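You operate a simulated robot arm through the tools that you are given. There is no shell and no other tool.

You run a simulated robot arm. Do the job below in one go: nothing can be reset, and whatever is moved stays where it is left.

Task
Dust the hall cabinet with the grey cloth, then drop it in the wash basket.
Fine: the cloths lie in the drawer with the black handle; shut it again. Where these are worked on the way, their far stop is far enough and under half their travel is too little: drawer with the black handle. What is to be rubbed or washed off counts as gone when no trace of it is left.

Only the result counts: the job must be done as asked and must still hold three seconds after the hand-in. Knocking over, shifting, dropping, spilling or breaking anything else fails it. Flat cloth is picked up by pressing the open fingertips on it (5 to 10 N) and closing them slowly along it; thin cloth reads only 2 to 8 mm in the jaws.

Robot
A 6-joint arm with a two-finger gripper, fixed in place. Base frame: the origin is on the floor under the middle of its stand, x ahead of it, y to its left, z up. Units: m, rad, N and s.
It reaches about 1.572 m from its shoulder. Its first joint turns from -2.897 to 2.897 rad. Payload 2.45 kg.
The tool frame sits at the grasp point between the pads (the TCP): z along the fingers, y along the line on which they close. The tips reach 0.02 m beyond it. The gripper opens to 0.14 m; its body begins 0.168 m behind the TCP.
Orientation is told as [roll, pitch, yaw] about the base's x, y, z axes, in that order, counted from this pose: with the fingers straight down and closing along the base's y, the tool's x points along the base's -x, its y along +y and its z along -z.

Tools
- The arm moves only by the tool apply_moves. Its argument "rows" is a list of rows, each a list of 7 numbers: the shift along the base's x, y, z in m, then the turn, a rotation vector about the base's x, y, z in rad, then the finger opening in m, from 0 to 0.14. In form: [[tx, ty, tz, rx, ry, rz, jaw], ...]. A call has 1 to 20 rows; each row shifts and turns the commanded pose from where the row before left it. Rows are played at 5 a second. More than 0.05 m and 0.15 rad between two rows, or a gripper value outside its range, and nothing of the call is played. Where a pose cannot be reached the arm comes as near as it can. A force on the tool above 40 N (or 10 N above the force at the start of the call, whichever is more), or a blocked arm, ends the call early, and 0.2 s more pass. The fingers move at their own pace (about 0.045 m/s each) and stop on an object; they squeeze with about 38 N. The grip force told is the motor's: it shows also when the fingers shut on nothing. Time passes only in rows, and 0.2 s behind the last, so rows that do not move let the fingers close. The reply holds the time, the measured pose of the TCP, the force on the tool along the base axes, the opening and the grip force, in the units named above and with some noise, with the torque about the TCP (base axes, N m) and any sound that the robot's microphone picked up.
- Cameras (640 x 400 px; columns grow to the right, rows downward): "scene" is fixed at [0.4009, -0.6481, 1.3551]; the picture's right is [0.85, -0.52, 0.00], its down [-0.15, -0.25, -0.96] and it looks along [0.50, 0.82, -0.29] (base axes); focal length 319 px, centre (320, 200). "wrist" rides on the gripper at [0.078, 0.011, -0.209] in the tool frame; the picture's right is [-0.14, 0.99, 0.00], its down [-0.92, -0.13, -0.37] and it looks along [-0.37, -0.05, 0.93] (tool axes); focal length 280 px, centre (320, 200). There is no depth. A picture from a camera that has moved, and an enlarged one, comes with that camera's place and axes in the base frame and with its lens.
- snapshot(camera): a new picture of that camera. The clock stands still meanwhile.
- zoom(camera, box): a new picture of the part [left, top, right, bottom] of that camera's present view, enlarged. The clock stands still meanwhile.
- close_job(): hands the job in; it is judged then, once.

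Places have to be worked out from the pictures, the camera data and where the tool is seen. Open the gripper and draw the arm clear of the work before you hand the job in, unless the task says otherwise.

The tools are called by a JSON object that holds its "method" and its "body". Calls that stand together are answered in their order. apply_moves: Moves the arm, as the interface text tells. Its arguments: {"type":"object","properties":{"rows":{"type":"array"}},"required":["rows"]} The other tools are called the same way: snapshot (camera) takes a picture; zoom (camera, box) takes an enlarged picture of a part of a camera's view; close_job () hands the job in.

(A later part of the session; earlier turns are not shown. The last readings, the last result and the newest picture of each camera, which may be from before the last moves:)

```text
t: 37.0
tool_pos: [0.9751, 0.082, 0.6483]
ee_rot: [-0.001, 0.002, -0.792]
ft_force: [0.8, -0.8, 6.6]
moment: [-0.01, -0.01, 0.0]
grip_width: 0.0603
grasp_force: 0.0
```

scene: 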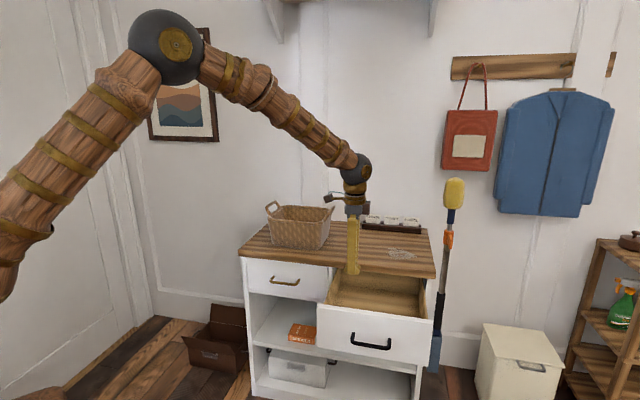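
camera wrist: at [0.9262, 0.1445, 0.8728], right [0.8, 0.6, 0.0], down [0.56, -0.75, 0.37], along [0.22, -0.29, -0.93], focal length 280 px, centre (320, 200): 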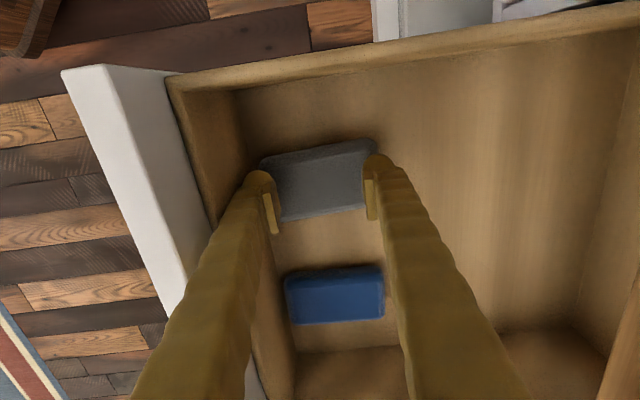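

Press is 6.6 N. I'll close slowly halfway and check the press force.

{"method": "apply_moves", "body": {"rows": [[0, 0, 0, 0, 0, 0, 0.058], [0, 0, 0, 0, 0, 0, 0.056], [0, 0, 0, 0, 0, 0, 0.054], [0, 0, 0, 0, 0, 0, 0.052], [0, 0, 0, 0, 0, 0, 0.05], [0, 0, 0, 0, 0, 0, 0.048], [0, 0, 0, 0, 0, 0, 0.046], [0, 0, 0, 0, 0, 0, 0.044], [0, 0, 0, 0, 0, 0, 0.042], [0, 0, 0, 0, 0, 0, 0.04], [0, 0, 0, 0, 0, 0, 0.038], [0, 0, 0, 0, 0, 0, 0.036], [0, 0, 0, 0, 0, 0, 0.034], [0, 0, 0, 0, 0, 0, 0.032], [0, 0, 0, 0, 0, 0, 0.03]]}}

{"method": "snapshot", "body": {"camera": "wrist"}}

```text
t: 40.2
tool_pos: [0.9748, 0.0825, 0.6513]
ee_rot: [0.002, 0.001, -0.793]
ft_force: [1.2, -0.2, 29.6]
moment: [-0.03, -0.04, 0.01]
grip_width: 0.0295
grasp_force: 0.1
```

```text
taken
camera wrist: at [0.928, 0.1447, 0.8612], right [0.8, 0.6, 0.0], down [0.56, -0.75, 0.37], along [0.22, -0.29, -0.93], focal length 280 px, centre (320, 200)
```

wrist: 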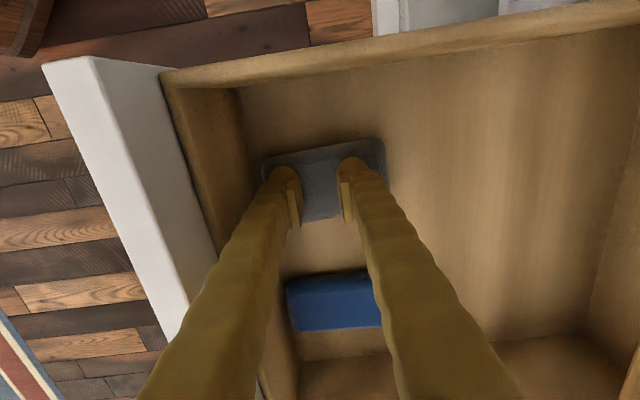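

The press grew to 30 N because the cloth is thicker toward its middle. I'll raise about 1.5 mm to return to range before closing further.

{"method": "apply_moves", "body": {"rows": [[0, 0, 0.001, 0, 0, 0, 0.03], [0, 0, 0, 0, 0, 0, 0.03]]}}

```text
t: 40.8
tool_pos: [0.9749, 0.0807, 0.6489]
ee_rot: [-0.002, 0.004, -0.793]
ft_force: [-1.3, 0.6, 21.6]
moment: [0.06, -0.03, 0.04]
grip_width: 0.0293
grasp_force: 0.0
```

{"method": "apply_moves", "body": {"rows": [[0, 0, 0.0012, 0, 0, 0, 0.03], [0, 0, 0, 0, 0, 0, 0.03]]}}

```text
t: 41.4
tool_pos: [0.9756, 0.0811, 0.651]
ee_rot: [0.002, 0.004, -0.792]
ft_force: [-0.9, -1.3, 0.4]
moment: [0.01, -0.01, -0.03]
grip_width: 0.0299
grasp_force: 0.0
```

That is now 0.4 N. I'll lower 0.4 mm to reach about 8 N.

{"method": "apply_moves", "body": {"rows": [[0, 0, -0.0004, 0, 0, 0, 0.03], [0, 0, 0, 0, 0, 0, 0.03]]}}

```text
t: 42.0
tool_pos: [0.9751, 0.0816, 0.6511]
ee_rot: [0.0, 0.002, -0.793]
ft_force: [-0.2, -0.3, 0.0]
moment: [-0.01, -0.04, 0.0]
grip_width: 0.0302
grasp_force: 0.1
```

No press now at this opening. I'll reopen to 0.05 and set the press again from there.

{"method": "apply_moves", "body": {"rows": [[0, 0, 0.001, 0, 0, 0, 0.04], [0, 0, 0, 0, 0, 0, 0.05], [0, 0, -0.001, 0, 0, 0, 0.05], [0, 0, -0.0004, 0, 0, 0, 0.05], [0, 0, 0, 0, 0, 0, 0.05]]}}

```text
t: 43.2
tool_pos: [0.9745, 0.0821, 0.6496]
ee_rot: [0.001, 0.002, -0.793]
ft_force: [-0.4, -0.6, 0.2]
moment: [0.01, 0.0, -0.01]
grip_width: 0.0501
grasp_force: 0.0
```

{"method": "apply_moves", "body": {"rows": [[0, 0, -0.0004, 0, 0, 0, 0.05], [0, 0, 0, 0, 0, 0, 0.05]]}}

```text
t: 43.8
tool_pos: [0.9741, 0.0827, 0.6509]
ee_rot: [0.001, 0.002, -0.794]
ft_force: [0.1, 0.1, -0.1]
moment: [0.0, 0.0, -0.01]
grip_width: 0.05
grasp_force: 0.0
```

{"method": "apply_moves", "body": {"rows": [[0, 0, -0.0004, 0, 0, 0, 0.05], [0, 0, 0, 0, 0, 0, 0.05]]}}

```text
t: 44.4
tool_pos: [0.9753, 0.0818, 0.6502]
ee_rot: [0.0, 0.002, -0.792]
ft_force: [-0.3, -0.9, 0.7]
moment: [-0.05, 0.03, 0.02]
grip_width: 0.0499
grasp_force: 0.1
```

{"method": "apply_moves", "body": {"rows": [[0, 0, -0.0005, 0, 0, 0, 0.05], [0, 0, 0, 0, 0, 0, 0.05]]}}

```text
t: 45.0
tool_pos: [0.975, 0.083, 0.6503]
ee_rot: [0.0, 0.002, -0.793]
ft_force: [-1.6, 2.5, 5.7]
moment: [0.03, 0.0, -0.02]
grip_width: 0.05
grasp_force: 0.2
```

5.7 N now. A hair more, then I'll close slowly in short segments and keep the press between 5 and 10 N.

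{"method": "apply_moves", "body": {"rows": [[0, 0, -0.0001, 0, 0, 0, 0.05], [0, 0, 0, 0, 0, 0, 0.048], [0, 0, 0, 0, 0, 0, 0.046], [0, 0, 0, 0, 0, 0, 0.044], [0, 0, 0, 0, 0, 0, 0.042], [0, 0, 0, 0, 0, 0, 0.04]]}}

```text
t: 46.4
tool_pos: [0.9759, 0.0825, 0.6505]
ee_rot: [0.0, 0.001, -0.791]
ft_force: [2.0, -0.2, 16.2]
moment: [-0.02, -0.06, -0.01]
grip_width: 0.0409
grasp_force: 0.4
```

Press rose to 16 N, so I'll raise 0.4 mm while closing further.

{"method": "apply_moves", "body": {"rows": [[0, 0, 0.0004, 0, 0, 0, 0.04], [0, 0, 0, 0, 0, 0, 0.038], [0, 0, 0, 0, 0, 0, 0.036], [0, 0, 0, 0, 0, 0, 0.034]]}}

```text
t: 47.4
tool_pos: [0.9739, 0.0832, 0.6503]
ee_rot: [-0.001, 0.001, -0.791]
ft_force: [0.3, 0.3, 12.6]
moment: [-0.06, 0.01, -0.01]
grip_width: 0.035
grasp_force: 0.5
```

{"method": "apply_moves", "body": {"rows": [[0, 0, 0.0002, 0, 0, 0, 0.032], [0, 0, 0, 0, 0, 0, 0.03], [0, 0, 0, 0, 0, 0, 0.028], [0, 0, 0, 0, 0, 0, 0.026]]}}

```text
t: 48.4
tool_pos: [0.9749, 0.0818, 0.6503]
ee_rot: [0.0, 0.001, -0.794]
ft_force: [0.1, 0.1, 8.1]
moment: [-0.02, -0.05, -0.03]
grip_width: 0.0249
grasp_force: 0.0
```

Press is 8 N at 25 mm opening. I'll continue closing slowly.

{"method": "apply_moves", "body": {"rows": [[0, 0, 0, 0, 0, 0, 0.024], [0, 0, 0, 0, 0, 0, 0.022], [0, 0, 0, 0, 0, 0, 0.02], [0, 0, 0, 0, 0, 0, 0.018]]}}

```text
t: 49.4
tool_pos: [0.9747, 0.0821, 0.65]
ee_rot: [-0.001, 0.002, -0.792]
ft_force: [0.1, 0.6, 6.3]
moment: [-0.02, -0.03, 0.0]
grip_width: 0.0181
grasp_force: 0.1
```

{"method": "apply_moves", "body": {"rows": [[0, 0, -0.0001, 0, 0, 0, 0.016], [0, 0, 0, 0, 0, 0, 0.014], [0, 0, 0, 0, 0, 0, 0.012], [0, 0, 0, 0, 0, 0, 0.01], [0, 0, 0, 0, 0, 0, 0.008], [0, 0, 0, 0, 0, 0, 0.006], [0, 0, 0, 0, 0, 0, 0.004], [0, 0, 0, 0, 0, 0, 0.002], [0, 0, 0, 0, 0, 0, 0.0], [0, 0, 0, 0, 0, 0, 0.0], [0, 0, 0, 0, 0, 0, 0.0], [0, 0, 0, 0, 0, 0, 0.0]]}}

{"method": "snapshot", "body": {"camera": "wrist"}}

```text
t: 52.0
tool_pos: [0.9757, 0.0819, 0.6505]
ee_rot: [-0.001, 0.002, -0.792]
ft_force: [-0.5, -0.3, 2.4]
moment: [0.02, 0.0, -0.04]
grip_width: 0.0062
grasp_force: 29.5
```

```text
taken
camera wrist: at [0.9284, 0.1447, 0.8616], right [0.8, 0.6, 0.0], down [0.56, -0.75, 0.37], along [0.22, -0.29, -0.93], focal length 280 px, centre (320, 200)
```

wrist: 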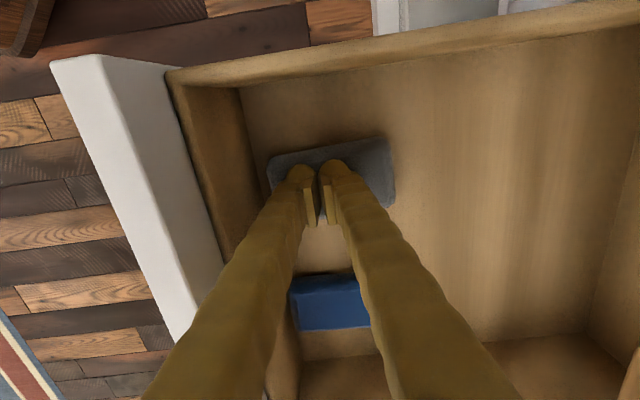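

The jaws read 6.2 mm at 29.5 N. I'll lift a few millimetres very slowly and check the width.

{"method": "apply_moves", "body": {"rows": [[0, 0, 0.001, 0, 0, 0, 0.0], [0, 0, 0.001, 0, 0, 0, 0.0], [0, 0, 0.002, 0, 0, 0, 0.0], [0, 0, 0.002, 0, 0, 0, 0.0]]}}

{"method": "snapshot", "body": {"camera": "wrist"}}

```text
t: 53.0
tool_pos: [0.9756, 0.0822, 0.6574]
ee_rot: [0.002, 0.002, -0.793]
ft_force: [-0.1, 0.8, 0.8]
moment: [-0.02, 0.01, -0.01]
grip_width: 0.0001
grasp_force: 29.6
```

```text
taken
camera wrist: at [0.9288, 0.1445, 0.8675], right [0.8, 0.6, 0.0], down [0.56, -0.75, 0.37], along [0.22, -0.29, -0.93], focal length 280 px, centre (320, 200)
```

wrist: 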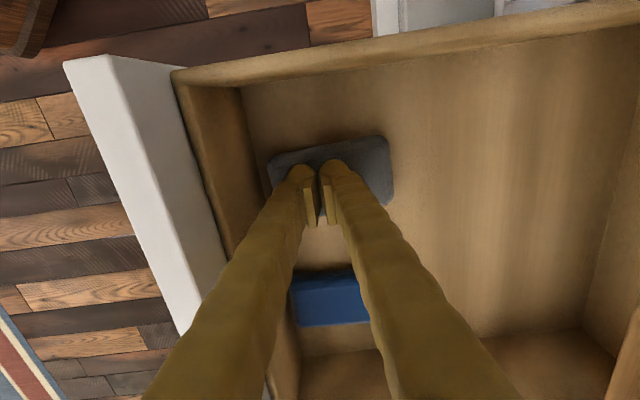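

It slipped off again, and the press had strayed outside 5–10 N during closing. At openings under 35 mm the surface is even, so I'll start there and hold the press in range all the way.

{"method": "apply_moves", "body": {"rows": [[0, 0, 0, 0, 0, 0, 0.02], [0, 0, 0, 0, 0, 0, 0.036], [0, 0, -0.003, 0, 0, 0, 0.036], [0, 0, -0.0025, 0, 0, 0, 0.036], [0, 0, 0, 0, 0, 0, 0.036]]}}

```text
t: 54.2
tool_pos: [0.9758, 0.0817, 0.6515]
ee_rot: [-0.002, 0.0, -0.792]
ft_force: [-0.1, -0.2, 0.1]
moment: [-0.01, -0.02, 0.02]
grip_width: 0.0362
grasp_force: 0.1
```

{"method": "apply_moves", "body": {"rows": [[0, 0, -0.0005, 0, 0, 0, 0.036], [0, 0, 0, 0, 0, 0, 0.036]]}}

```text
t: 54.8
tool_pos: [0.9763, 0.0812, 0.6509]
ee_rot: [-0.001, 0.003, -0.794]
ft_force: [-1.8, 1.4, 7.7]
moment: [0.02, 0.02, 0.03]
grip_width: 0.036
grasp_force: 0.1
```

Press is 7.7 N. I'll close slowly in short segments.

{"method": "apply_moves", "body": {"rows": [[0, 0, 0, 0, 0, 0, 0.0345], [0, 0, 0, 0, 0, 0, 0.033], [0, 0, 0, 0, 0, 0, 0.0315], [0, 0, 0, 0, 0, 0, 0.03]]}}

```text
t: 55.8
tool_pos: [0.9771, 0.0831, 0.6502]
ee_rot: [0.001, 0.003, -0.791]
ft_force: [1.9, -1.2, 11.7]
moment: [0.01, -0.05, 0.01]
grip_width: 0.0273
grasp_force: 0.1
```

{"method": "apply_moves", "body": {"rows": [[0, 0, 0.0001, 0, 0, 0, 0.0285], [0, 0, 0, 0, 0, 0, 0.027], [0, 0, 0, 0, 0, 0, 0.0255]]}}

```text
t: 56.6
tool_pos: [0.9751, 0.0821, 0.6501]
ee_rot: [0.0, 0.004, -0.792]
ft_force: [0.2, 1.3, 17.7]
moment: [-0.02, 0.04, 0.01]
grip_width: 0.0264
grasp_force: 0.7
```

{"method": "apply_moves", "body": {"rows": [[0, 0, 0.0004, 0, 0, 0, 0.0255], [0, 0, 0, 0, 0, 0, 0.0255]]}}

```text
t: 57.2
tool_pos: [0.9762, 0.0812, 0.6496]
ee_rot: [0.001, 0.004, -0.793]
ft_force: [1.1, -2.2, 8.2]
moment: [-0.06, -0.02, 0.03]
grip_width: 0.0265
grasp_force: 0.5
```

8.2 N again. I'll keep going in small steps.

{"method": "apply_moves", "body": {"rows": [[0, 0, 0, 0, 0, 0, 0.024], [0, 0, 0, 0, 0, 0, 0.0225], [0, 0, 0, 0, 0, 0, 0.021]]}}

```text
t: 58.0
tool_pos: [0.976, 0.0807, 0.6507]
ee_rot: [0.001, 0.002, -0.791]
ft_force: [0.8, 1.2, 5.7]
moment: [0.03, -0.02, 0.0]
grip_width: 0.0219
grasp_force: 1.1
```

{"method": "apply_moves", "body": {"rows": [[0, 0, -0.0001, 0, 0, 0, 0.0195], [0, 0, 0, 0, 0, 0, 0.018], [0, 0, 0, 0, 0, 0, 0.0165]]}}

```text
t: 58.8
tool_pos: [0.9752, 0.0827, 0.6509]
ee_rot: [0.001, 0.001, -0.792]
ft_force: [0.7, 0.2, 8.1]
moment: [0.05, -0.03, 0.0]
grip_width: 0.0164
grasp_force: 0.0
```

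{"method": "apply_moves", "body": {"rows": [[0, 0, 0, 0, 0, 0, 0.015], [0, 0, 0, 0, 0, 0, 0.0135], [0, 0, 0, 0, 0, 0, 0.012]]}}

```text
t: 59.6
tool_pos: [0.9748, 0.0818, 0.6505]
ee_rot: [0.0, 0.001, -0.792]
ft_force: [0.7, 1.1, 8.7]
moment: [-0.01, -0.04, 0.0]
grip_width: 0.013
grasp_force: 0.1
```

{"method": "apply_moves", "body": {"rows": [[0, 0, 0, 0, 0, 0, 0.0105], [0, 0, 0, 0, 0, 0, 0.009], [0, 0, 0, 0, 0, 0, 0.0075]]}}

```text
t: 60.4
tool_pos: [0.9752, 0.0817, 0.6498]
ee_rot: [-0.002, 0.001, -0.793]
ft_force: [0.8, -0.5, 6.6]
moment: [0.0, -0.01, -0.02]
grip_width: 0.0063
grasp_force: 0.0
```

{"method": "apply_moves", "body": {"rows": [[0, 0, -0.0001, 0, 0, 0, 0.006], [0, 0, 0, 0, 0, 0, 0.004], [0, 0, 0, 0, 0, 0, 0.002], [0, 0, 0, 0, 0, 0, 0.0], [0, 0, 0, 0, 0, 0, 0.0], [0, 0, 0, 0, 0, 0, 0.0], [0, 0, 0, 0, 0, 0, 0.0]]}}

{"method": "zoom", "body": {"camera": "wrist", "box": [240, 110, 420, 260]}}

```text
t: 62.0
tool_pos: [0.9758, 0.0816, 0.6502]
ee_rot: [-0.001, 0.001, -0.792]
ft_force: [0.1, -0.6, 5.4]
moment: [-0.04, -0.02, 0.0]
grip_width: 0.0058
grasp_force: 29.3
```

```text
2.67 times, centred on (330, 185) of wrist
camera zoom: at [0.9285, 0.1443, 0.8615], right [0.8, 0.6, 0.0], down [0.56, -0.75, 0.37], along [0.22, -0.29, -0.93], focal length 748 px, centre (293, 240)
```

zoom: 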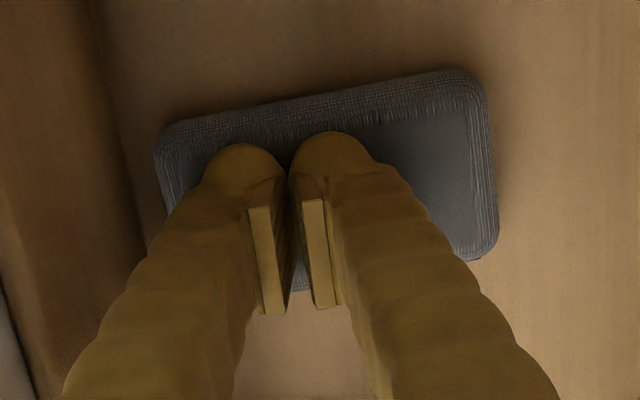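

Pinched at 5.8 mm, but the cloth still looks flat under the tips. I'll lift a millimetre at a time and watch the width and force.

{"method": "apply_moves", "body": {"rows": [[0, 0, 0.0005, 0, 0, 0, 0.0], [0, 0, 0.0005, 0, 0, 0, 0.0]]}}

```text
t: 62.6
tool_pos: [0.9758, 0.0818, 0.6504]
ee_rot: [0.001, 0.003, -0.793]
ft_force: [0.2, 0.1, -0.1]
moment: [0.02, -0.02, -0.02]
grip_width: 0.0
grasp_force: 29.3
```

The hold vanishes after 1 mm of lift. Closing along the sliding direction of the drawer doesn't bunch the cloth, so I'll rise, turn the jaws 90° to close across the drawer (which can't slide that way), and look again.

{"method": "apply_moves", "body": {"rows": [[0, 0, 0.03, 0, 0, 0, 0.0], [0, 0, 0.04, 0, 0, 0, 0.02], [0, 0, 0.04, 0, 0, 0, 0.04], [0, 0, 0.04, 0, 0, 0, 0.06], [0, 0, 0, 0, 0, 0.143, 0.08], [0, 0, 0, 0, 0, 0.143, 0.08], [0, 0, 0, 0, 0, 0.143, 0.08], [0, 0, 0, 0, 0, 0.143, 0.08], [0, 0, 0, 0, 0, 0.143, 0.08], [0, 0, 0, 0, 0, 0.143, 0.08], [0, 0, 0, 0, 0, 0.143, 0.08], [0, 0, 0, 0, 0, 0.143, 0.08], [0, 0, 0, 0, 0, 0.143, 0.08], [0, 0, 0, 0, 0, 0.143, 0.08], [0, 0, 0, 0, 0, 0.143, 0.08], [0, 0, 0, 0, 0, 0, 0.08]]}}

{"method": "snapshot", "body": {"camera": "wrist"}}

{"method": "snapshot", "body": {"camera": "scene"}}

```text
t: 66.0
tool_pos: [0.9756, 0.0811, 0.8023]
ee_rot: [0.0, 0.002, 0.78]
ft_force: [0.0, -0.8, 0.5]
moment: [0.0, -0.01, 0.03]
grip_width: 0.0798
grasp_force: 0.2
```

```text
taken
camera wrist: at [0.9133, 0.0346, 1.0131], right [-0.6, 0.8, 0.0], down [0.74, 0.56, 0.37], along [0.29, 0.22, -0.93], focal length 280 px, centre (320, 200)
```

wrist: 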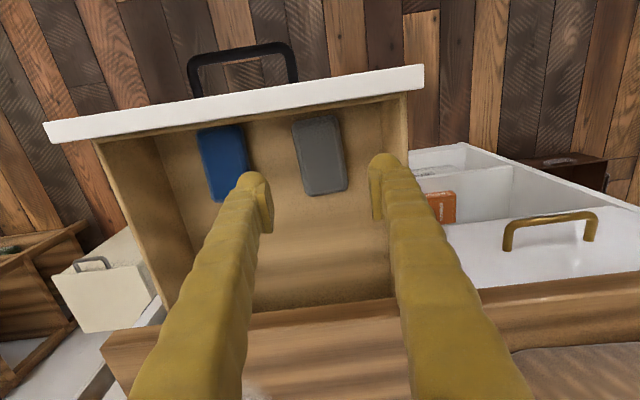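

```text
taken
```

scene: 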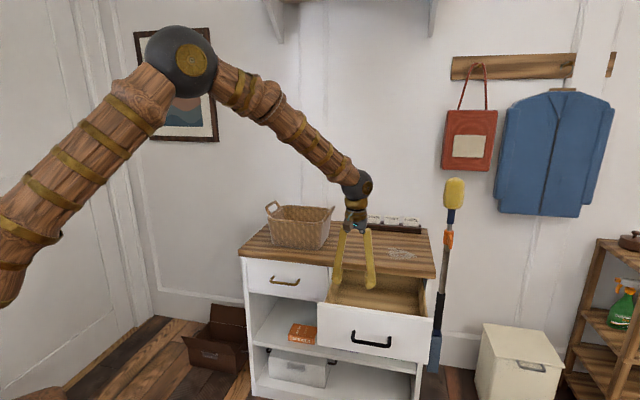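

The view is good: the cloth is aligned with the jaws and its centre is about 6 mm further in than the TCP, with room on both sides. I'll centre on it and descend with a 0.035 opening.

{"method": "apply_moves", "body": {"rows": [[0.0043, 0.0042, 0, 0, 0, 0, 0.06], [0, 0, -0.04, 0, 0, 0, 0.04], [0, 0, -0.045, 0, 0, 0, 0.035], [0, 0, -0.04, 0, 0, 0, 0.035], [0, 0, -0.018, 0, 0, 0, 0.035], [0, 0, 0, 0, 0, 0, 0.035]]}}

{"method": "snapshot", "body": {"camera": "wrist"}}

```text
t: 67.4
tool_pos: [0.9814, 0.085, 0.6581]
ee_rot: [0.0, 0.002, 0.779]
ft_force: [0.8, 0.6, 0.4]
moment: [0.0, -0.03, 0.02]
grip_width: 0.0351
grasp_force: 0.0
```

```text
taken
camera wrist: at [0.9183, 0.0388, 0.8693], right [-0.6, 0.8, 0.0], down [0.75, 0.56, 0.37], along [0.29, 0.22, -0.93], focal length 280 px, centre (320, 200)
```

wrist: 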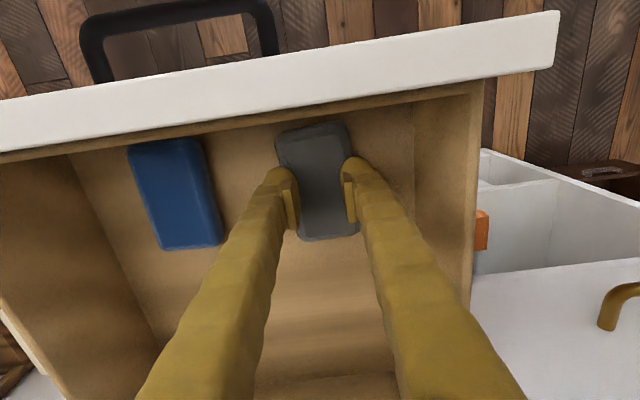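

Centred. I'll lower to contact and set the press.

{"method": "apply_moves", "body": {"rows": [[0, 0, -0.004, 0, 0, 0, 0.035], [0, 0, -0.003, 0, 0, 0, 0.035], [0, 0, -0.0006, 0, 0, 0, 0.035], [0, 0, 0, 0, 0, 0, 0.035]]}}

```text
t: 68.4
tool_pos: [0.9804, 0.0858, 0.6511]
ee_rot: [0.0, 0.002, 0.781]
ft_force: [0.1, -1.4, -0.1]
moment: [-0.01, -0.03, -0.02]
grip_width: 0.0352
grasp_force: 0.0
```

{"method": "apply_moves", "body": {"rows": [[0, 0, -0.0006, 0, 0, 0, 0.035], [0, 0, 0, 0, 0, 0, 0.035]]}}

```text
t: 69.0
tool_pos: [0.9797, 0.0858, 0.6502]
ee_rot: [-0.001, 0.004, 0.779]
ft_force: [2.4, -2.3, 5.2]
moment: [-0.05, -0.04, -0.02]
grip_width: 0.035
grasp_force: 0.2
```

5.2 N. Slightly deeper and I'll start closing slowly across the cloth.

{"method": "apply_moves", "body": {"rows": [[0, 0, -0.0002, 0, 0, 0, 0.035], [0, 0, 0, 0, 0, 0, 0.033], [0, 0, 0, 0, 0, 0, 0.031], [0, 0, 0, 0, 0, 0, 0.029]]}}

```text
t: 70.0
tool_pos: [0.9805, 0.0852, 0.6499]
ee_rot: [0.001, 0.002, 0.778]
ft_force: [-0.3, -0.6, 18.0]
moment: [-0.02, 0.0, -0.02]
grip_width: 0.0295
grasp_force: 0.5
```

{"method": "apply_moves", "body": {"rows": [[0, 0, 0.0004, 0, 0, 0, 0.0285], [0, 0, 0, 0, 0, 0, 0.027]]}}

```text
t: 70.6
tool_pos: [0.9792, 0.0854, 0.6505]
ee_rot: [0.001, 0.0, 0.777]
ft_force: [0.7, -0.4, 16.0]
moment: [-0.01, -0.09, 0.02]
grip_width: 0.0284
grasp_force: 1.1
```

{"method": "apply_moves", "body": {"rows": [[0, 0, 0.0005, 0, 0, 0, 0.026], [0, 0, 0, 0, 0, 0, 0.0245]]}}

```text
t: 71.2
tool_pos: [0.9797, 0.0855, 0.6508]
ee_rot: [0.0, 0.002, 0.777]
ft_force: [2.9, -1.9, 6.2]
moment: [-0.06, -0.06, -0.02]
grip_width: 0.0237
grasp_force: 0.0
```

{"method": "apply_moves", "body": {"rows": [[0, 0, 0, 0, 0, 0, 0.0225], [0, 0, 0, 0, 0, 0, 0.0205], [0, 0, 0, 0, 0, 0, 0.0185]]}}

{"method": "zoom", "body": {"camera": "wrist", "box": [240, 100, 420, 250]}}

```text
t: 72.0
tool_pos: [0.9791, 0.0858, 0.6497]
ee_rot: [0.0, 0.003, 0.778]
ft_force: [-0.4, -0.2, 3.9]
moment: [0.01, 0.02, 0.02]
grip_width: 0.0191
grasp_force: 0.8
```

```text
2.67 times, centred on (330, 175) of wrist
camera zoom: at [0.9165, 0.0391, 0.862], right [-0.6, 0.8, 0.0], down [0.75, 0.56, 0.37], along [0.29, 0.22, -0.93], focal length 748 px, centre (293, 267)
```

zoom: 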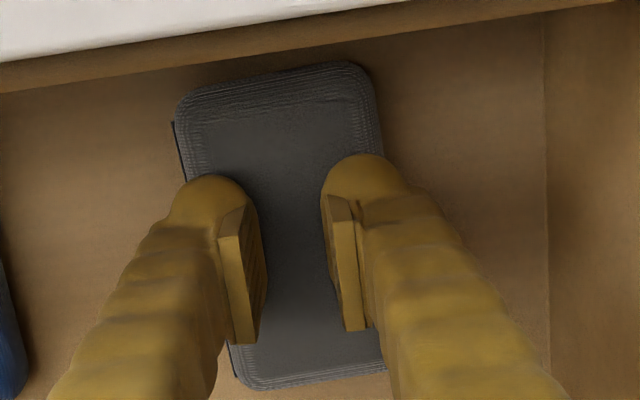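

{"method": "apply_moves", "body": {"rows": [[0, 0, -0.0002, 0, 0, 0, 0.017], [0, 0, 0, 0, 0, 0, 0.015], [0, 0, 0, 0, 0, 0, 0.013]]}}

```text
t: 72.8
tool_pos: [0.9795, 0.0874, 0.6504]
ee_rot: [0.002, 0.001, 0.777]
ft_force: [0.1, -0.4, 1.7]
moment: [0.02, -0.02, -0.04]
grip_width: 0.0128
grasp_force: 0.1
```

{"method": "apply_moves", "body": {"rows": [[0, 0, -0.0004, 0, 0, 0, 0.013], [0, 0, 0, 0, 0, 0, 0.0115], [0, 0, 0, 0, 0, 0, 0.01]]}}

```text
t: 73.6
tool_pos: [0.9796, 0.0868, 0.65]
ee_rot: [0.0, 0.001, 0.778]
ft_force: [-0.1, 0.4, 5.7]
moment: [0.01, 0.01, -0.01]
grip_width: 0.0091
grasp_force: 0.1
```

{"method": "apply_moves", "body": {"rows": [[0, 0, -0.0003, 0, 0, 0, 0.008], [0, 0, 0, 0, 0, 0, 0.0065], [0, 0, 0, 0, 0, 0, 0.005], [0, 0, 0, 0, 0, 0, 0.0035], [0, 0, 0, 0, 0, 0, 0.0], [0, 0, 0, 0, 0, 0, 0.0], [0, 0, 0, 0, 0, 0, 0.0], [0, 0, 0, 0, 0, 0, 0.0]]}}

{"method": "zoom", "body": {"camera": "wrist", "box": [240, 100, 420, 250]}}

```text
t: 75.4
tool_pos: [0.9795, 0.086, 0.6507]
ee_rot: [0.0, 0.001, 0.777]
ft_force: [0.0, -1.5, 10.8]
moment: [0.0, -0.05, -0.03]
grip_width: 0.006
grasp_force: 28.9
```

```text
2.67 times, centred on (330, 175) of wrist
camera zoom: at [0.9168, 0.0391, 0.8612], right [-0.6, 0.8, 0.0], down [0.75, 0.56, 0.37], along [0.29, 0.22, -0.93], focal length 748 px, centre (293, 267)
```

zoom: 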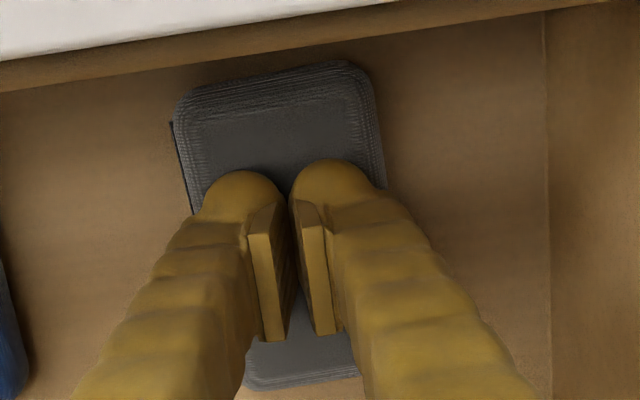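

Width is 6.0 mm with 10.8 N press. I'll wait half a second, then lift slowly and check.

{"method": "apply_moves", "body": {"rows": [[0, 0, 0, 0, 0, 0, 0.0], [0, 0, 0, 0, 0, 0, 0.0], [0, 0, 0.001, 0, 0, 0, 0.0], [0, 0, 0.001, 0, 0, 0, 0.0]]}}

```text
t: 76.4
tool_pos: [0.979, 0.0868, 0.653]
ee_rot: [0.0, 0.004, 0.778]
ft_force: [0.1, -0.2, 0.2]
moment: [-0.02, -0.05, 0.02]
grip_width: 0.0002
grasp_force: 30.2
```

It slipped again after the press left the 5–10 N range early in closing. I'll try once more from a smaller opening on the flat middle of the cloth, where the force stays even, and close very slowly.

{"method": "apply_moves", "body": {"rows": [[0, 0, 0.001, 0, 0, 0, 0.012], [0, 0, 0, 0, 0, 0, 0.024], [0, 0, 0, 0, 0, 0, 0.024], [0, 0, -0.0015, 0, 0, 0, 0.024], [0, 0, -0.0006, 0, 0, 0, 0.024], [0, 0, 0, 0, 0, 0, 0.024]]}}

```text
t: 77.8
tool_pos: [0.9799, 0.0863, 0.6518]
ee_rot: [-0.002, 0.0, 0.779]
ft_force: [-0.7, 0.3, 2.7]
moment: [-0.01, -0.01, 0.01]
grip_width: 0.0239
grasp_force: 0.0
```

{"method": "apply_moves", "body": {"rows": [[0, 0, -0.0003, 0, 0, 0, 0.024], [0, 0, 0, 0, 0, 0, 0.024], [0, 0, 0, 0, 0, 0, 0.024]]}}

```text
t: 78.6
tool_pos: [0.9789, 0.0863, 0.6506]
ee_rot: [0.0, 0.001, 0.78]
ft_force: [1.6, -0.7, 4.2]
moment: [-0.04, 0.01, -0.01]
grip_width: 0.0238
grasp_force: 0.0
```

{"method": "apply_moves", "body": {"rows": [[0, 0, -0.0002, 0, 0, 0, 0.024], [0, 0, 0, 0, 0, 0, 0.023], [0, 0, 0, 0, 0, 0, 0.022]]}}

```text
t: 79.4
tool_pos: [0.9789, 0.0849, 0.65]
ee_rot: [0.0, 0.001, 0.778]
ft_force: [1.8, -0.8, 6.2]
moment: [-0.03, -0.06, -0.01]
grip_width: 0.0204
grasp_force: 0.1
```

6.2 N and steady. I'll continue closing at 1 mm per step.

{"method": "apply_moves", "body": {"rows": [[0, 0, 0, 0, 0, 0, 0.021], [0, 0, 0, 0, 0, 0, 0.02], [0, 0, 0, 0, 0, 0, 0.019], [0, 0, 0, 0, 0, 0, 0.018]]}}

```text
t: 80.4
tool_pos: [0.9792, 0.0863, 0.6499]
ee_rot: [0.001, 0.002, 0.778]
ft_force: [0.5, 0.5, 6.9]
moment: [0.0, -0.01, 0.02]
grip_width: 0.0175
grasp_force: 0.0
```

{"method": "apply_moves", "body": {"rows": [[0, 0, 0, 0, 0, 0, 0.017], [0, 0, 0, 0, 0, 0, 0.016], [0, 0, 0, 0, 0, 0, 0.015], [0, 0, 0, 0, 0, 0, 0.014]]}}

```text
t: 81.4
tool_pos: [0.9797, 0.0856, 0.6503]
ee_rot: [0.0, 0.003, 0.78]
ft_force: [-0.1, -1.2, 6.8]
moment: [-0.03, -0.06, 0.0]
grip_width: 0.0146
grasp_force: 0.5
```

{"method": "apply_moves", "body": {"rows": [[0, 0, 0, 0, 0, 0, 0.013], [0, 0, 0, 0, 0, 0, 0.012], [0, 0, 0, 0, 0, 0, 0.011], [0, 0, 0, 0, 0, 0, 0.01], [0, 0, 0, 0, 0, 0, 0.009]]}}

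```text
t: 82.6
tool_pos: [0.9787, 0.0861, 0.651]
ee_rot: [-0.001, 0.0, 0.78]
ft_force: [0.7, -0.4, 4.6]
moment: [-0.02, -0.06, -0.05]
grip_width: 0.007
grasp_force: 0.1
```

{"method": "apply_moves", "body": {"rows": [[0, 0, -0.0002, 0, 0, 0, 0.009], [0, 0, 0, 0, 0, 0, 0.008], [0, 0, 0, 0, 0, 0, 0.007], [0, 0, 0, 0, 0, 0, 0.006]]}}

```text
t: 83.6
tool_pos: [0.9785, 0.0871, 0.651]
ee_rot: [-0.001, 0.0, 0.779]
ft_force: [-0.5, 0.8, 4.3]
moment: [0.01, 0.01, 0.0]
grip_width: 0.0066
grasp_force: 0.3
```

{"method": "apply_moves", "body": {"rows": [[0, 0, -0.0002, 0, 0, 0, 0.005], [0, 0, 0, 0, 0, 0, 0.004], [0, 0, 0, 0, 0, 0, 0.003], [0, 0, 0, 0, 0, 0, 0.002], [0, 0, 0, 0, 0, 0, 0.001], [0, 0, 0, 0, 0, 0, 0.0], [0, 0, 0, 0, 0, 0, 0.0], [0, 0, 0, 0, 0, 0, 0.0]]}}

```text
t: 85.4
tool_pos: [0.9791, 0.0851, 0.6504]
ee_rot: [0.001, 0.003, 0.78]
ft_force: [0.6, -0.4, 6.6]
moment: [-0.01, 0.01, -0.01]
grip_width: 0.0061
grasp_force: 29.6
```

6.6 N press and 6.1 mm width, in range all the way this time. I'll lift very gently.

{"method": "apply_moves", "body": {"rows": [[0, 0, 0.0003, 0, 0, 0, 0.0], [0, 0, 0.0003, 0, 0, 0, 0.0], [0, 0, 0.0003, 0, 0, 0, 0.0], [0, 0, 0.0003, 0, 0, 0, 0.0]]}}

```text
t: 86.4
tool_pos: [0.9805, 0.0875, 0.6512]
ee_rot: [-0.001, 0.003, 0.778]
ft_force: [-0.6, 0.7, 0.6]
moment: [-0.04, 0.01, -0.01]
grip_width: 0.0
grasp_force: 29.9
```

Still no hold. Pinching the top doesn't lift this folded pad, so I'll instead straddle it across its short side, lower the tips beside it to the drawer floor, and close on its edges.

{"method": "apply_moves", "body": {"rows": [[0, 0, 0.01, 0, 0, 0, 0.0], [0, 0, 0.005, 0, 0, 0, 0.03], [0, 0, 0, 0, 0, 0, 0.06], [0, 0, 0, 0, 0, 0, 0.085], [0, 0, 0, 0, 0, 0, 0.085], [0, 0, 0, 0, 0, 0, 0.085]]}}

{"method": "snapshot", "body": {"camera": "wrist"}}

```text
t: 87.8
tool_pos: [0.9803, 0.0868, 0.6659]
ee_rot: [0.001, 0.003, 0.778]
ft_force: [0.4, 0.0, 0.7]
moment: [-0.01, -0.03, 0.03]
grip_width: 0.0852
grasp_force: 0.0
```

```text
taken
camera wrist: at [0.9168, 0.0395, 0.8774], right [-0.6, 0.8, 0.0], down [0.75, 0.56, 0.37], along [0.29, 0.22, -0.93], focal length 280 px, centre (320, 200)
```

wrist: 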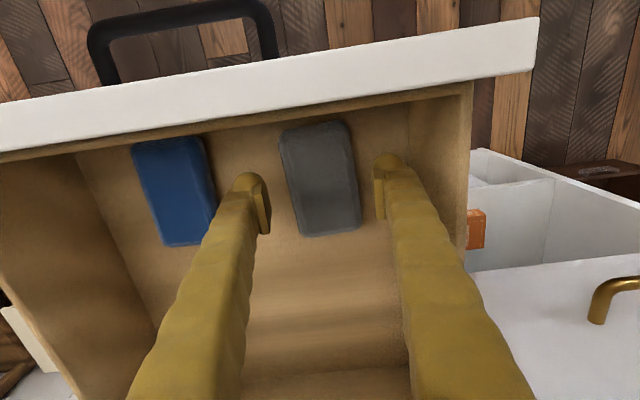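

Both tips straddle the grey cloth, clear of the blue one. I'll shift 3 mm to centre, narrow slightly and lower toward the floor in small steps.

{"method": "apply_moves", "body": {"rows": [[-0.002, 0.002, 0, 0, 0, 0, 0.078], [0, 0, -0.006, 0, 0, 0, 0.078], [0, 0, -0.006, 0, 0, 0, 0.078], [0, 0, -0.002, 0, 0, 0, 0.078], [0, 0, -0.002, 0, 0, 0, 0.078], [0, 0, 0, 0, 0, 0, 0.078]]}}

{"method": "snapshot", "body": {"camera": "wrist"}}

```text
t: 89.2
tool_pos: [0.977, 0.0877, 0.6496]
ee_rot: [0.0, 0.003, 0.78]
ft_force: [0.2, -0.8, 0.0]
moment: [-0.05, 0.0, 0.01]
grip_width: 0.0781
grasp_force: 0.1
```

```text
taken
camera wrist: at [0.9145, 0.0412, 0.8611], right [-0.6, 0.8, 0.0], down [0.75, 0.56, 0.37], along [0.29, 0.22, -0.93], focal length 280 px, centre (320, 200)
```

wrist: 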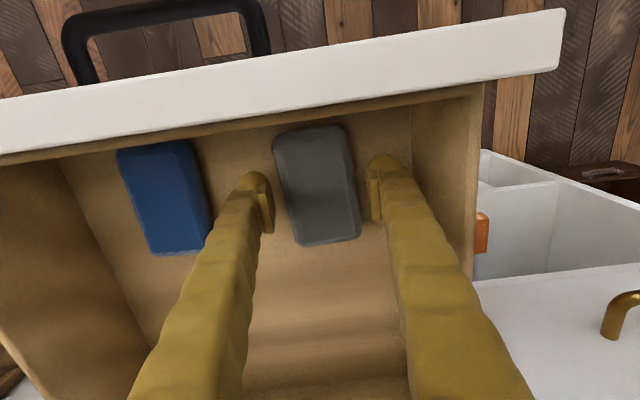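

No floor contact yet with the cloth between the tips. I'll go on down.

{"method": "apply_moves", "body": {"rows": [[0, 0, -0.0015, 0, 0, 0, 0.078], [0, 0, -0.0015, 0, 0, 0, 0.078], [0, 0, -0.0015, 0, 0, 0, 0.078], [0, 0, 0, 0, 0, 0, 0.078]]}}

```text
t: 90.2
tool_pos: [0.9767, 0.0876, 0.6459]
ee_rot: [0.001, 0.002, 0.779]
ft_force: [0.7, 0.0, -1.0]
moment: [0.03, 0.0, 0.02]
grip_width: 0.0782
grasp_force: 0.1
```

{"method": "apply_moves", "body": {"rows": [[0, 0, -0.0015, 0, 0, 0, 0.078], [0, 0, -0.0015, 0, 0, 0, 0.078], [0, 0, 0, 0, 0, 0, 0.078]]}}

```text
t: 91.0
tool_pos: [0.977, 0.0867, 0.642]
ee_rot: [-0.001, 0.004, 0.779]
ft_force: [-0.9, 1.2, -0.4]
moment: [0.02, 0.0, 0.01]
grip_width: 0.0781
grasp_force: 0.0
```

{"method": "apply_moves", "body": {"rows": [[0, 0, -0.0015, 0, 0, 0, 0.078], [0, 0, -0.0015, 0, 0, 0, 0.078], [0, 0, 0, 0, 0, 0, 0.078]]}}

```text
t: 91.8
tool_pos: [0.9777, 0.0888, 0.6397]
ee_rot: [0.0, 0.003, 0.779]
ft_force: [-0.1, -0.1, 0.2]
moment: [0.0, -0.01, 0.01]
grip_width: 0.0782
grasp_force: 0.0
```

Already about 10 mm below the cloth's top. I'll go 2 mm more and then close slowly on its edges.

{"method": "apply_moves", "body": {"rows": [[0, 0, -0.001, 0, 0, 0, 0.078], [0, 0, -0.001, 0, 0, 0, 0.078], [0, 0, 0, 0, 0, 0, 0.078]]}}

```text
t: 92.6
tool_pos: [0.9771, 0.0888, 0.639]
ee_rot: [0.0, 0.003, 0.779]
ft_force: [0.0, -0.8, 0.1]
moment: [0.01, 0.02, -0.01]
grip_width: 0.0779
grasp_force: 0.1
```

{"method": "apply_moves", "body": {"rows": [[0, 0, 0, 0, 0, 0, 0.074], [0, 0, 0, 0, 0, 0, 0.07], [0, 0, 0, 0, 0, 0, 0.067], [0, 0, 0, 0, 0, 0, 0.064], [0, 0, 0, 0, 0, 0, 0.061], [0, 0, 0, 0, 0, 0, 0.058], [0, 0, 0, 0, 0, 0, 0.055], [0, 0, 0, 0, 0, 0, 0.055]]}}

{"method": "snapshot", "body": {"camera": "wrist"}}

```text
t: 94.4
tool_pos: [0.9765, 0.0882, 0.6384]
ee_rot: [-0.001, 0.003, 0.779]
ft_force: [-0.5, 0.6, 0.6]
moment: [0.02, 0.04, 0.07]
grip_width: 0.0629
grasp_force: 38.0
```

```text
taken
camera wrist: at [0.9142, 0.0413, 0.8492], right [-0.6, 0.8, 0.0], down [0.75, 0.56, 0.37], along [0.29, 0.22, -0.93], focal length 280 px, centre (320, 200)
```

wrist: 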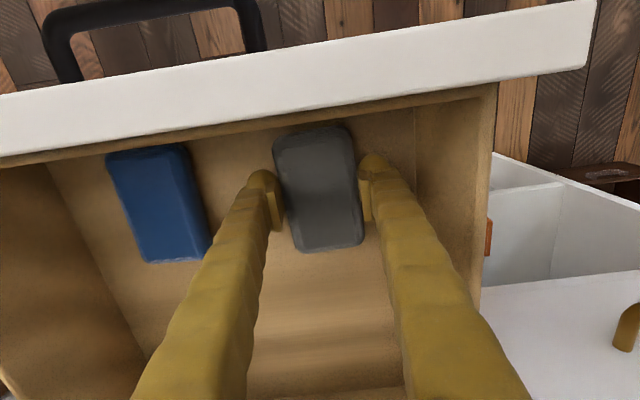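

The jaws stopped at 62.9 mm with 38 N, so the folded pad is firmly held by its edges. I'll lift slowly and check.

{"method": "apply_moves", "body": {"rows": [[0, 0, 0.003, 0, 0, 0, 0.05], [0, 0, 0.006, 0, 0, 0, 0.05], [0, 0, 0.01, 0, 0, 0, 0.05], [0, 0, 0.015, 0, 0, 0, 0.05], [0, 0, 0, 0, 0, 0, 0.05]]}}

{"method": "snapshot", "body": {"camera": "wrist"}}

```text
t: 95.6
tool_pos: [0.9756, 0.087, 0.6727]
ee_rot: [0.0, 0.002, 0.776]
ft_force: [1.0, -0.4, -0.2]
moment: [0.03, 0.01, -0.02]
grip_width: 0.0631
grasp_force: 38.2
```

```text
taken
camera wrist: at [0.9137, 0.0411, 0.8842], right [-0.6, 0.8, 0.0], down [0.75, 0.56, 0.37], along [0.29, 0.22, -0.93], focal length 280 px, centre (320, 200)
```

wrist: 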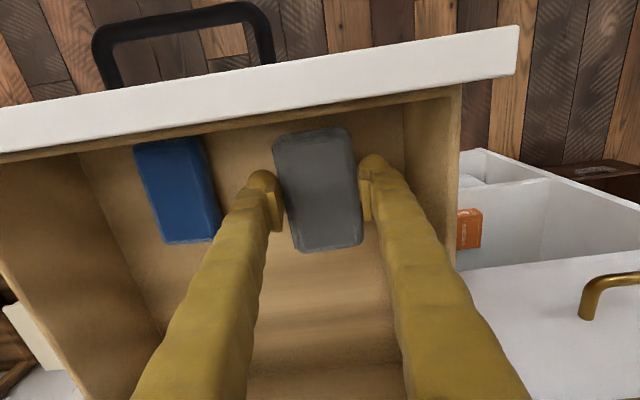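

The cloth is lifted, still 63 mm wide in the jaws and unchanged in the view. The dust patch is about 0.11 × 0.09 m around (1.288, 0.172) on the top, so I'll raise the cloth and carry it above that spot.

{"method": "apply_moves", "body": {"rows": [[0, 0, 0.03, 0, 0, 0, 0.05], [0, 0, 0.045, 0, 0, 0, 0.05], [0, 0, 0.045, 0, 0, 0, 0.05], [0, 0, 0.045, 0, 0, 0, 0.05], [0, 0, 0.045, 0, 0, 0, 0.05], [0, 0, 0.045, 0, 0, 0, 0.05], [0.039, 0.0106, 0, 0, 0, 0, 0.05], [0.039, 0.0106, 0, 0, 0, 0, 0.05], [0.039, 0.0106, 0, 0, 0, 0, 0.05], [0.039, 0.0106, 0, 0, 0, 0, 0.05], [0.039, 0.0106, 0, 0, 0, 0, 0.05], [0.039, 0.0106, 0, 0, 0, 0, 0.05], [0.039, 0.0106, 0, 0, 0, 0, 0.05], [0.039, 0.0106, 0, 0, 0, 0, 0.05], [0, 0, 0, 0, 0, 0, 0.05]]}}

{"method": "snapshot", "body": {"camera": "scene"}}

{"method": "snapshot", "body": {"camera": "wrist"}}

```text
t: 98.8
tool_pos: [1.2264, 0.1633, 0.9143]
ee_rot: [-0.001, 0.002, 0.78]
ft_force: [-0.1, -0.4, -1.0]
moment: [0.02, 0.01, -0.02]
grip_width: 0.0631
grasp_force: 37.9
out of reach, approached as far as the arm can: row 13, 14
```

```text
taken
```

scene: 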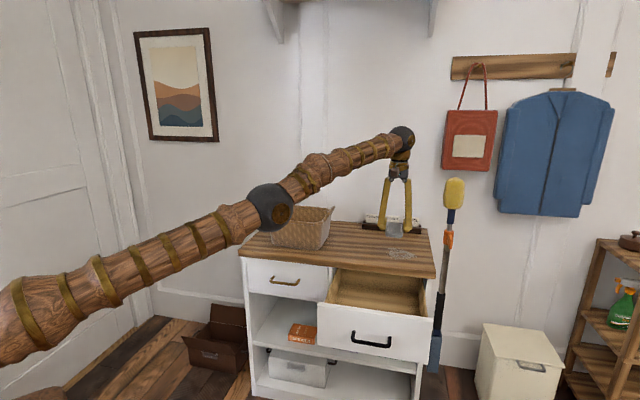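

```text
taken
camera wrist: at [1.1635, 0.1157, 1.1256], right [-0.6, 0.8, 0.0], down [0.75, 0.56, 0.37], along [0.29, 0.22, -0.93], focal length 280 px, centre (320, 200)
```

wrist: 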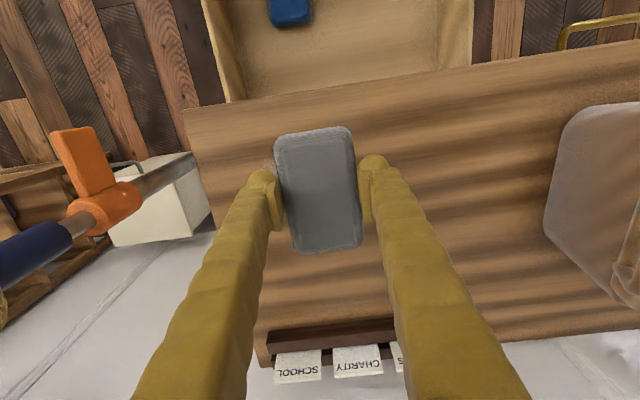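

The cloth is held well, but with vertical fingers the arm runs out of reach near r ≈ 1.24, short of the whole dust patch. I'll set the cloth down on a clean part of the top near (1.19, 0.26) and re-grip it with the gripper leaning outward. First I'll back off and turn the jaws to be tangential.

{"method": "apply_moves", "body": {"rows": [[-0.03, 0.02, 0.01, 0, 0, -0.13, 0.05], [-0.03, 0.02, 0.01, 0, 0, -0.13, 0.05], [-0.01, 0.02, 0, 0, 0, -0.13, 0.05], [0, 0.01, 0, 0, 0, -0.13, 0.05], [0, 0, 0, 0, 0, -0.13, 0.05], [0, 0, 0, 0, 0, 0, 0.05]]}}

```text
t: 100.2
tool_pos: [1.2094, 0.2203, 0.935]
ee_rot: [0.001, 0.005, 0.194]
ft_force: [-1.5, 0.4, -0.6]
moment: [0.02, -0.02, -0.03]
grip_width: 0.0632
grasp_force: 37.9
out of reach, approached as far as the arm can: row 1, 2, 3
```

{"method": "apply_moves", "body": {"rows": [[0, 0, 0, 0, 0, 0, 0.05], [0, 0, 0, 0, 0, 0, 0.05]]}}

{"method": "snapshot", "body": {"camera": "wrist"}}

```text
t: 100.8
tool_pos: [1.2084, 0.2193, 0.9353]
ee_rot: [0.003, 0.005, 0.195]
ft_force: [-0.6, -0.4, -0.2]
moment: [0.01, 0.01, 0.02]
grip_width: 0.0631
grasp_force: 37.9
```

```text
taken
camera wrist: at [1.1316, 0.2152, 1.1459], right [-0.06, 1.0, 0.0], down [0.93, 0.05, 0.36], along [0.36, 0.02, -0.93], focal length 280 px, centre (320, 200)
```

wrist: 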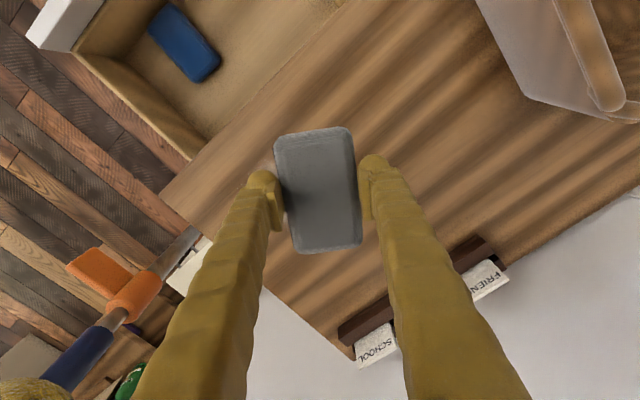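

The pose is settled at (1.208, 0.219) and nearly tangential. I'll shift to the clean spot at about (1.185, 0.265) and lower the cloth close to the top.

{"method": "apply_moves", "body": {"rows": [[-0.012, 0.023, 0, 0, 0, 0, 0.05], [-0.011, 0.022, 0, 0, 0, 0, 0.05], [0, 0, -0.04, 0, 0, 0, 0.05], [0, 0, -0.04, 0, 0, 0, 0.05], [0, 0, -0.025, 0, 0, 0, 0.05], [0, 0, 0, 0, 0, 0, 0.05]]}}

{"method": "snapshot", "body": {"camera": "wrist"}}

{"method": "zoom", "body": {"camera": "scene", "box": [260, 120, 460, 300]}}

```text
t: 102.2
tool_pos: [1.2189, 0.272, 0.8366]
ee_rot: [0.002, 0.01, 0.194]
ft_force: [-0.2, -0.6, -0.3]
moment: [-0.03, 0.02, 0.02]
grip_width: 0.0635
grasp_force: 38.3
out of reach, approached as far as the arm can: row 1, 2, 3, 4, 5
```

```text
taken
camera wrist: at [1.142, 0.2684, 1.0478], right [-0.06, 1.0, 0.0], down [0.93, 0.05, 0.36], along [0.36, 0.02, -0.93], focal length 280 px, centre (320, 200)
```

wrist: 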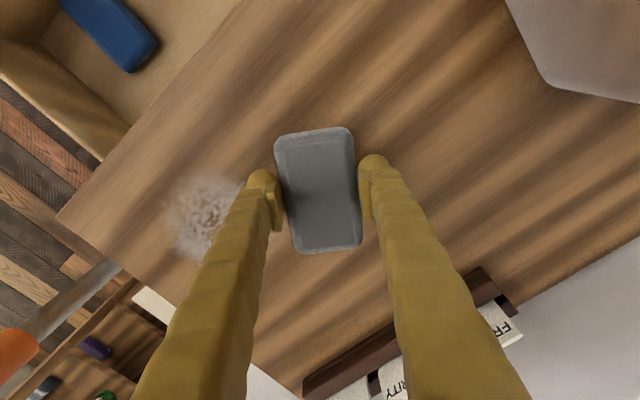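

```text
2.22 times, centred on (360, 210) of scene
camera zoom: at [0.4009, -0.6481, 1.3551], right [0.85, -0.52, 0.0], down [-0.15, -0.25, -0.96], along [0.5, 0.82, -0.29], focal length 708 px, centre (231, 178)
```

zoom: 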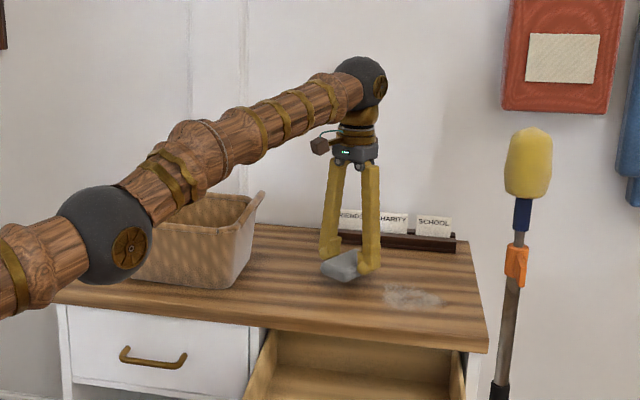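

The arm says out of reach though the radius should be fine. I'll hold for a moment and read the settled pose.

{"method": "apply_moves", "body": {"rows": [[0, 0, 0, 0, 0, 0, 0.05], [0, 0, 0, 0, 0, 0, 0.05]]}}

```text
t: 102.8
tool_pos: [1.2186, 0.2719, 0.8361]
ee_rot: [0.002, 0.009, 0.193]
ft_force: [0.3, 0.5, 0.0]
moment: [0.0, -0.02, -0.01]
grip_width: 0.0631
grasp_force: 38.1
```

{"method": "apply_moves", "body": {"rows": [[-0.03, 0, 0, 0, 0, 0, 0.05], [0, 0, 0, 0, 0, 0, 0.05]]}}

```text
t: 103.4
tool_pos: [1.2188, 0.2749, 0.8382]
ee_rot: [0.004, 0.01, 0.194]
ft_force: [0.8, -0.5, -0.2]
moment: [0.02, -0.02, -0.01]
grip_width: 0.0628
grasp_force: 38.2
out of reach, approached as far as the arm can: row 1
```

Radial motion seems stuck because the arm is stretched straight. I'll pull back along the radius with larger steps to let the elbow bend. The path is clear at this height.

{"method": "apply_moves", "body": {"rows": [[-0.045, -0.01, 0.01, 0, 0, 0, 0.05], [-0.045, -0.01, 0.0, 0, 0, 0, 0.05], [-0.045, -0.01, 0.0, 0, 0, 0, 0.05]]}}

```text
t: 104.2
tool_pos: [1.2175, 0.2755, 0.8448]
ee_rot: [0.002, 0.009, 0.195]
ft_force: [-0.3, -0.1, -0.2]
moment: [0.0, -0.04, 0.01]
grip_width: 0.063
grasp_force: 38.1
out of reach, approached as far as the arm can: row 1, 2, 3
```

Still on the stretch limit. Moving up while pulling back should let the elbow unbend from this straight pose, so I'll try that.

{"method": "apply_moves", "body": {"rows": [[-0.02, -0.0045, 0.045, 0, 0, 0, 0.05], [-0.02, -0.0045, 0.045, 0, 0, 0, 0.05], [-0.02, -0.0045, 0.045, 0, 0, 0, 0.05], [-0.02, -0.0045, 0.045, 0, 0, 0, 0.05]]}}

{"method": "snapshot", "body": {"camera": "scene"}}

```text
t: 105.2
tool_pos: [1.1681, 0.2625, 1.0335]
ee_rot: [0.0, 0.008, 0.193]
ft_force: [1.2, 0.1, -1.8]
moment: [-0.01, 0.02, 0.0]
grip_width: 0.063
grasp_force: 38.0
out of reach, approached as far as the arm can: row 1, 2, 3, 4
```

```text
taken
```

scene: 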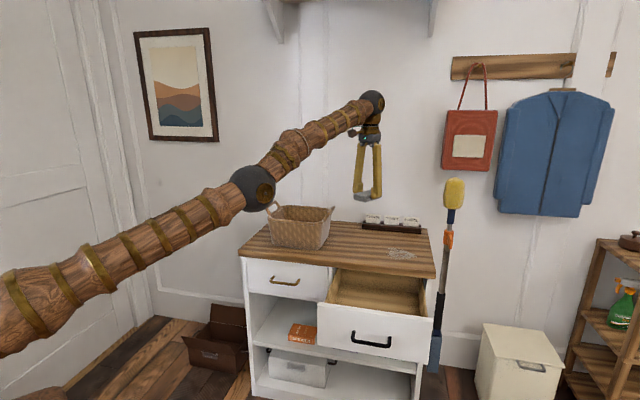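

{"method": "apply_moves", "body": {"rows": [[-0.04, -0.009, 0.02, 0, 0, 0, 0.05], [-0.04, -0.009, 0.02, 0, 0, 0, 0.05], [-0.04, -0.009, 0.02, 0, 0, 0, 0.05], [-0.04, -0.009, 0.02, 0, 0, 0, 0.05]]}}

```text
t: 106.2
tool_pos: [1.1681, 0.2618, 1.0338]
ee_rot: [0.002, 0.006, 0.194]
ft_force: [-1.0, -0.9, 0.0]
moment: [0.0, 0.0, 0.01]
grip_width: 0.063
grasp_force: 38.2
out of reach, approached as far as the arm can: row 1, 2, 3, 4
```

It refuses any inward motion, which looks like the elbow having passed straight and sitting on its stop. I'll move along the reach arc, downward and slightly outward, to let the elbow come back through straight.

{"method": "apply_moves", "body": {"rows": [[0.012, 0.003, -0.035, 0, 0, 0, 0.05], [0.012, 0.003, -0.035, 0, 0, 0, 0.05], [0.012, 0.003, -0.035, 0, 0, 0, 0.05]]}}

```text
t: 107.0
tool_pos: [1.2026, 0.2716, 0.9294]
ee_rot: [0.002, 0.005, 0.194]
ft_force: [-0.1, -0.3, 1.4]
moment: [0.03, -0.06, 0.01]
grip_width: 0.0634
grasp_force: 37.8
```

That moved exactly as commanded. Now I'll test a small inward move.

{"method": "apply_moves", "body": {"rows": [[-0.01, -0.002, -0.01, 0, 0, 0, 0.05], [-0.02, -0.0045, -0.01, 0, 0, 0, 0.05]]}}

```text
t: 107.6
tool_pos: [1.1726, 0.2653, 0.9103]
ee_rot: [0.003, 0.006, 0.192]
ft_force: [0.1, 0.8, -1.0]
moment: [0.0, 0.0, -0.02]
grip_width: 0.0633
grasp_force: 38.5
```

The elbow is free again and the pose follows commands. This spot (1.173, 0.265) is a clean part of the top, so I'll lower the cloth here.

{"method": "apply_moves", "body": {"rows": [[0, 0, -0.035, 0, 0, 0, 0.05], [0, 0, -0.035, 0, 0, 0, 0.05], [0, 0, -0.02, 0, 0, 0, 0.05], [0, 0, 0, 0, 0, 0, 0.05]]}}

{"method": "snapshot", "body": {"camera": "wrist"}}

{"method": "zoom", "body": {"camera": "scene", "box": [300, 170, 460, 290]}}

```text
t: 108.6
tool_pos: [1.1729, 0.2645, 0.819]
ee_rot: [0.002, 0.008, 0.193]
ft_force: [-0.1, 0.1, 0.1]
moment: [0.01, 0.01, -0.01]
grip_width: 0.0632
grasp_force: 37.6
```

```text
taken
camera wrist: at [1.0955, 0.26, 1.0305], right [-0.06, 1.0, 0.0], down [0.93, 0.05, 0.36], along [0.36, 0.02, -0.93], focal length 280 px, centre (320, 200)
```

wrist: 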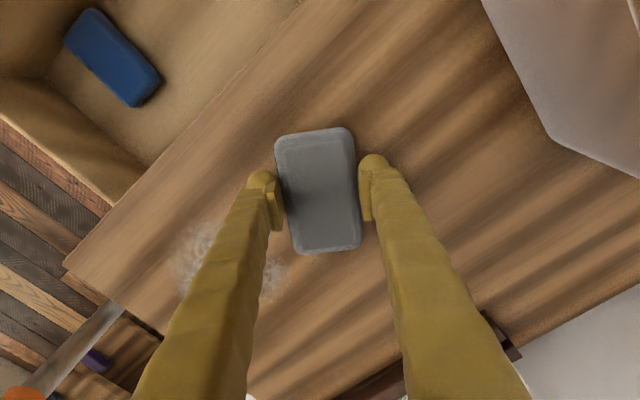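

```text
3.33 times, centred on (380, 230) of scene
camera zoom: at [0.4009, -0.6481, 1.3551], right [0.85, -0.52, 0.0], down [-0.15, -0.25, -0.96], along [0.5, 0.82, -0.29], focal length 1063 px, centre (120, 100)
```

zoom: 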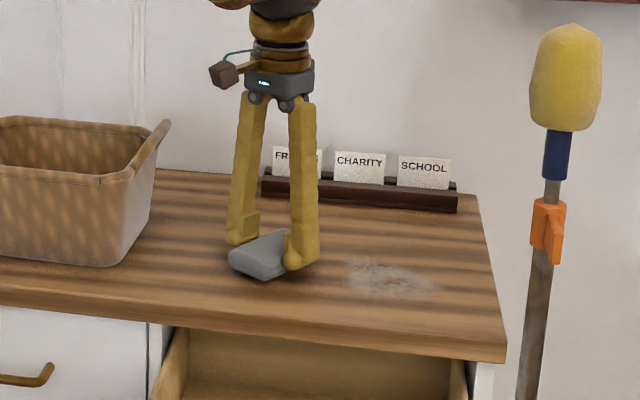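

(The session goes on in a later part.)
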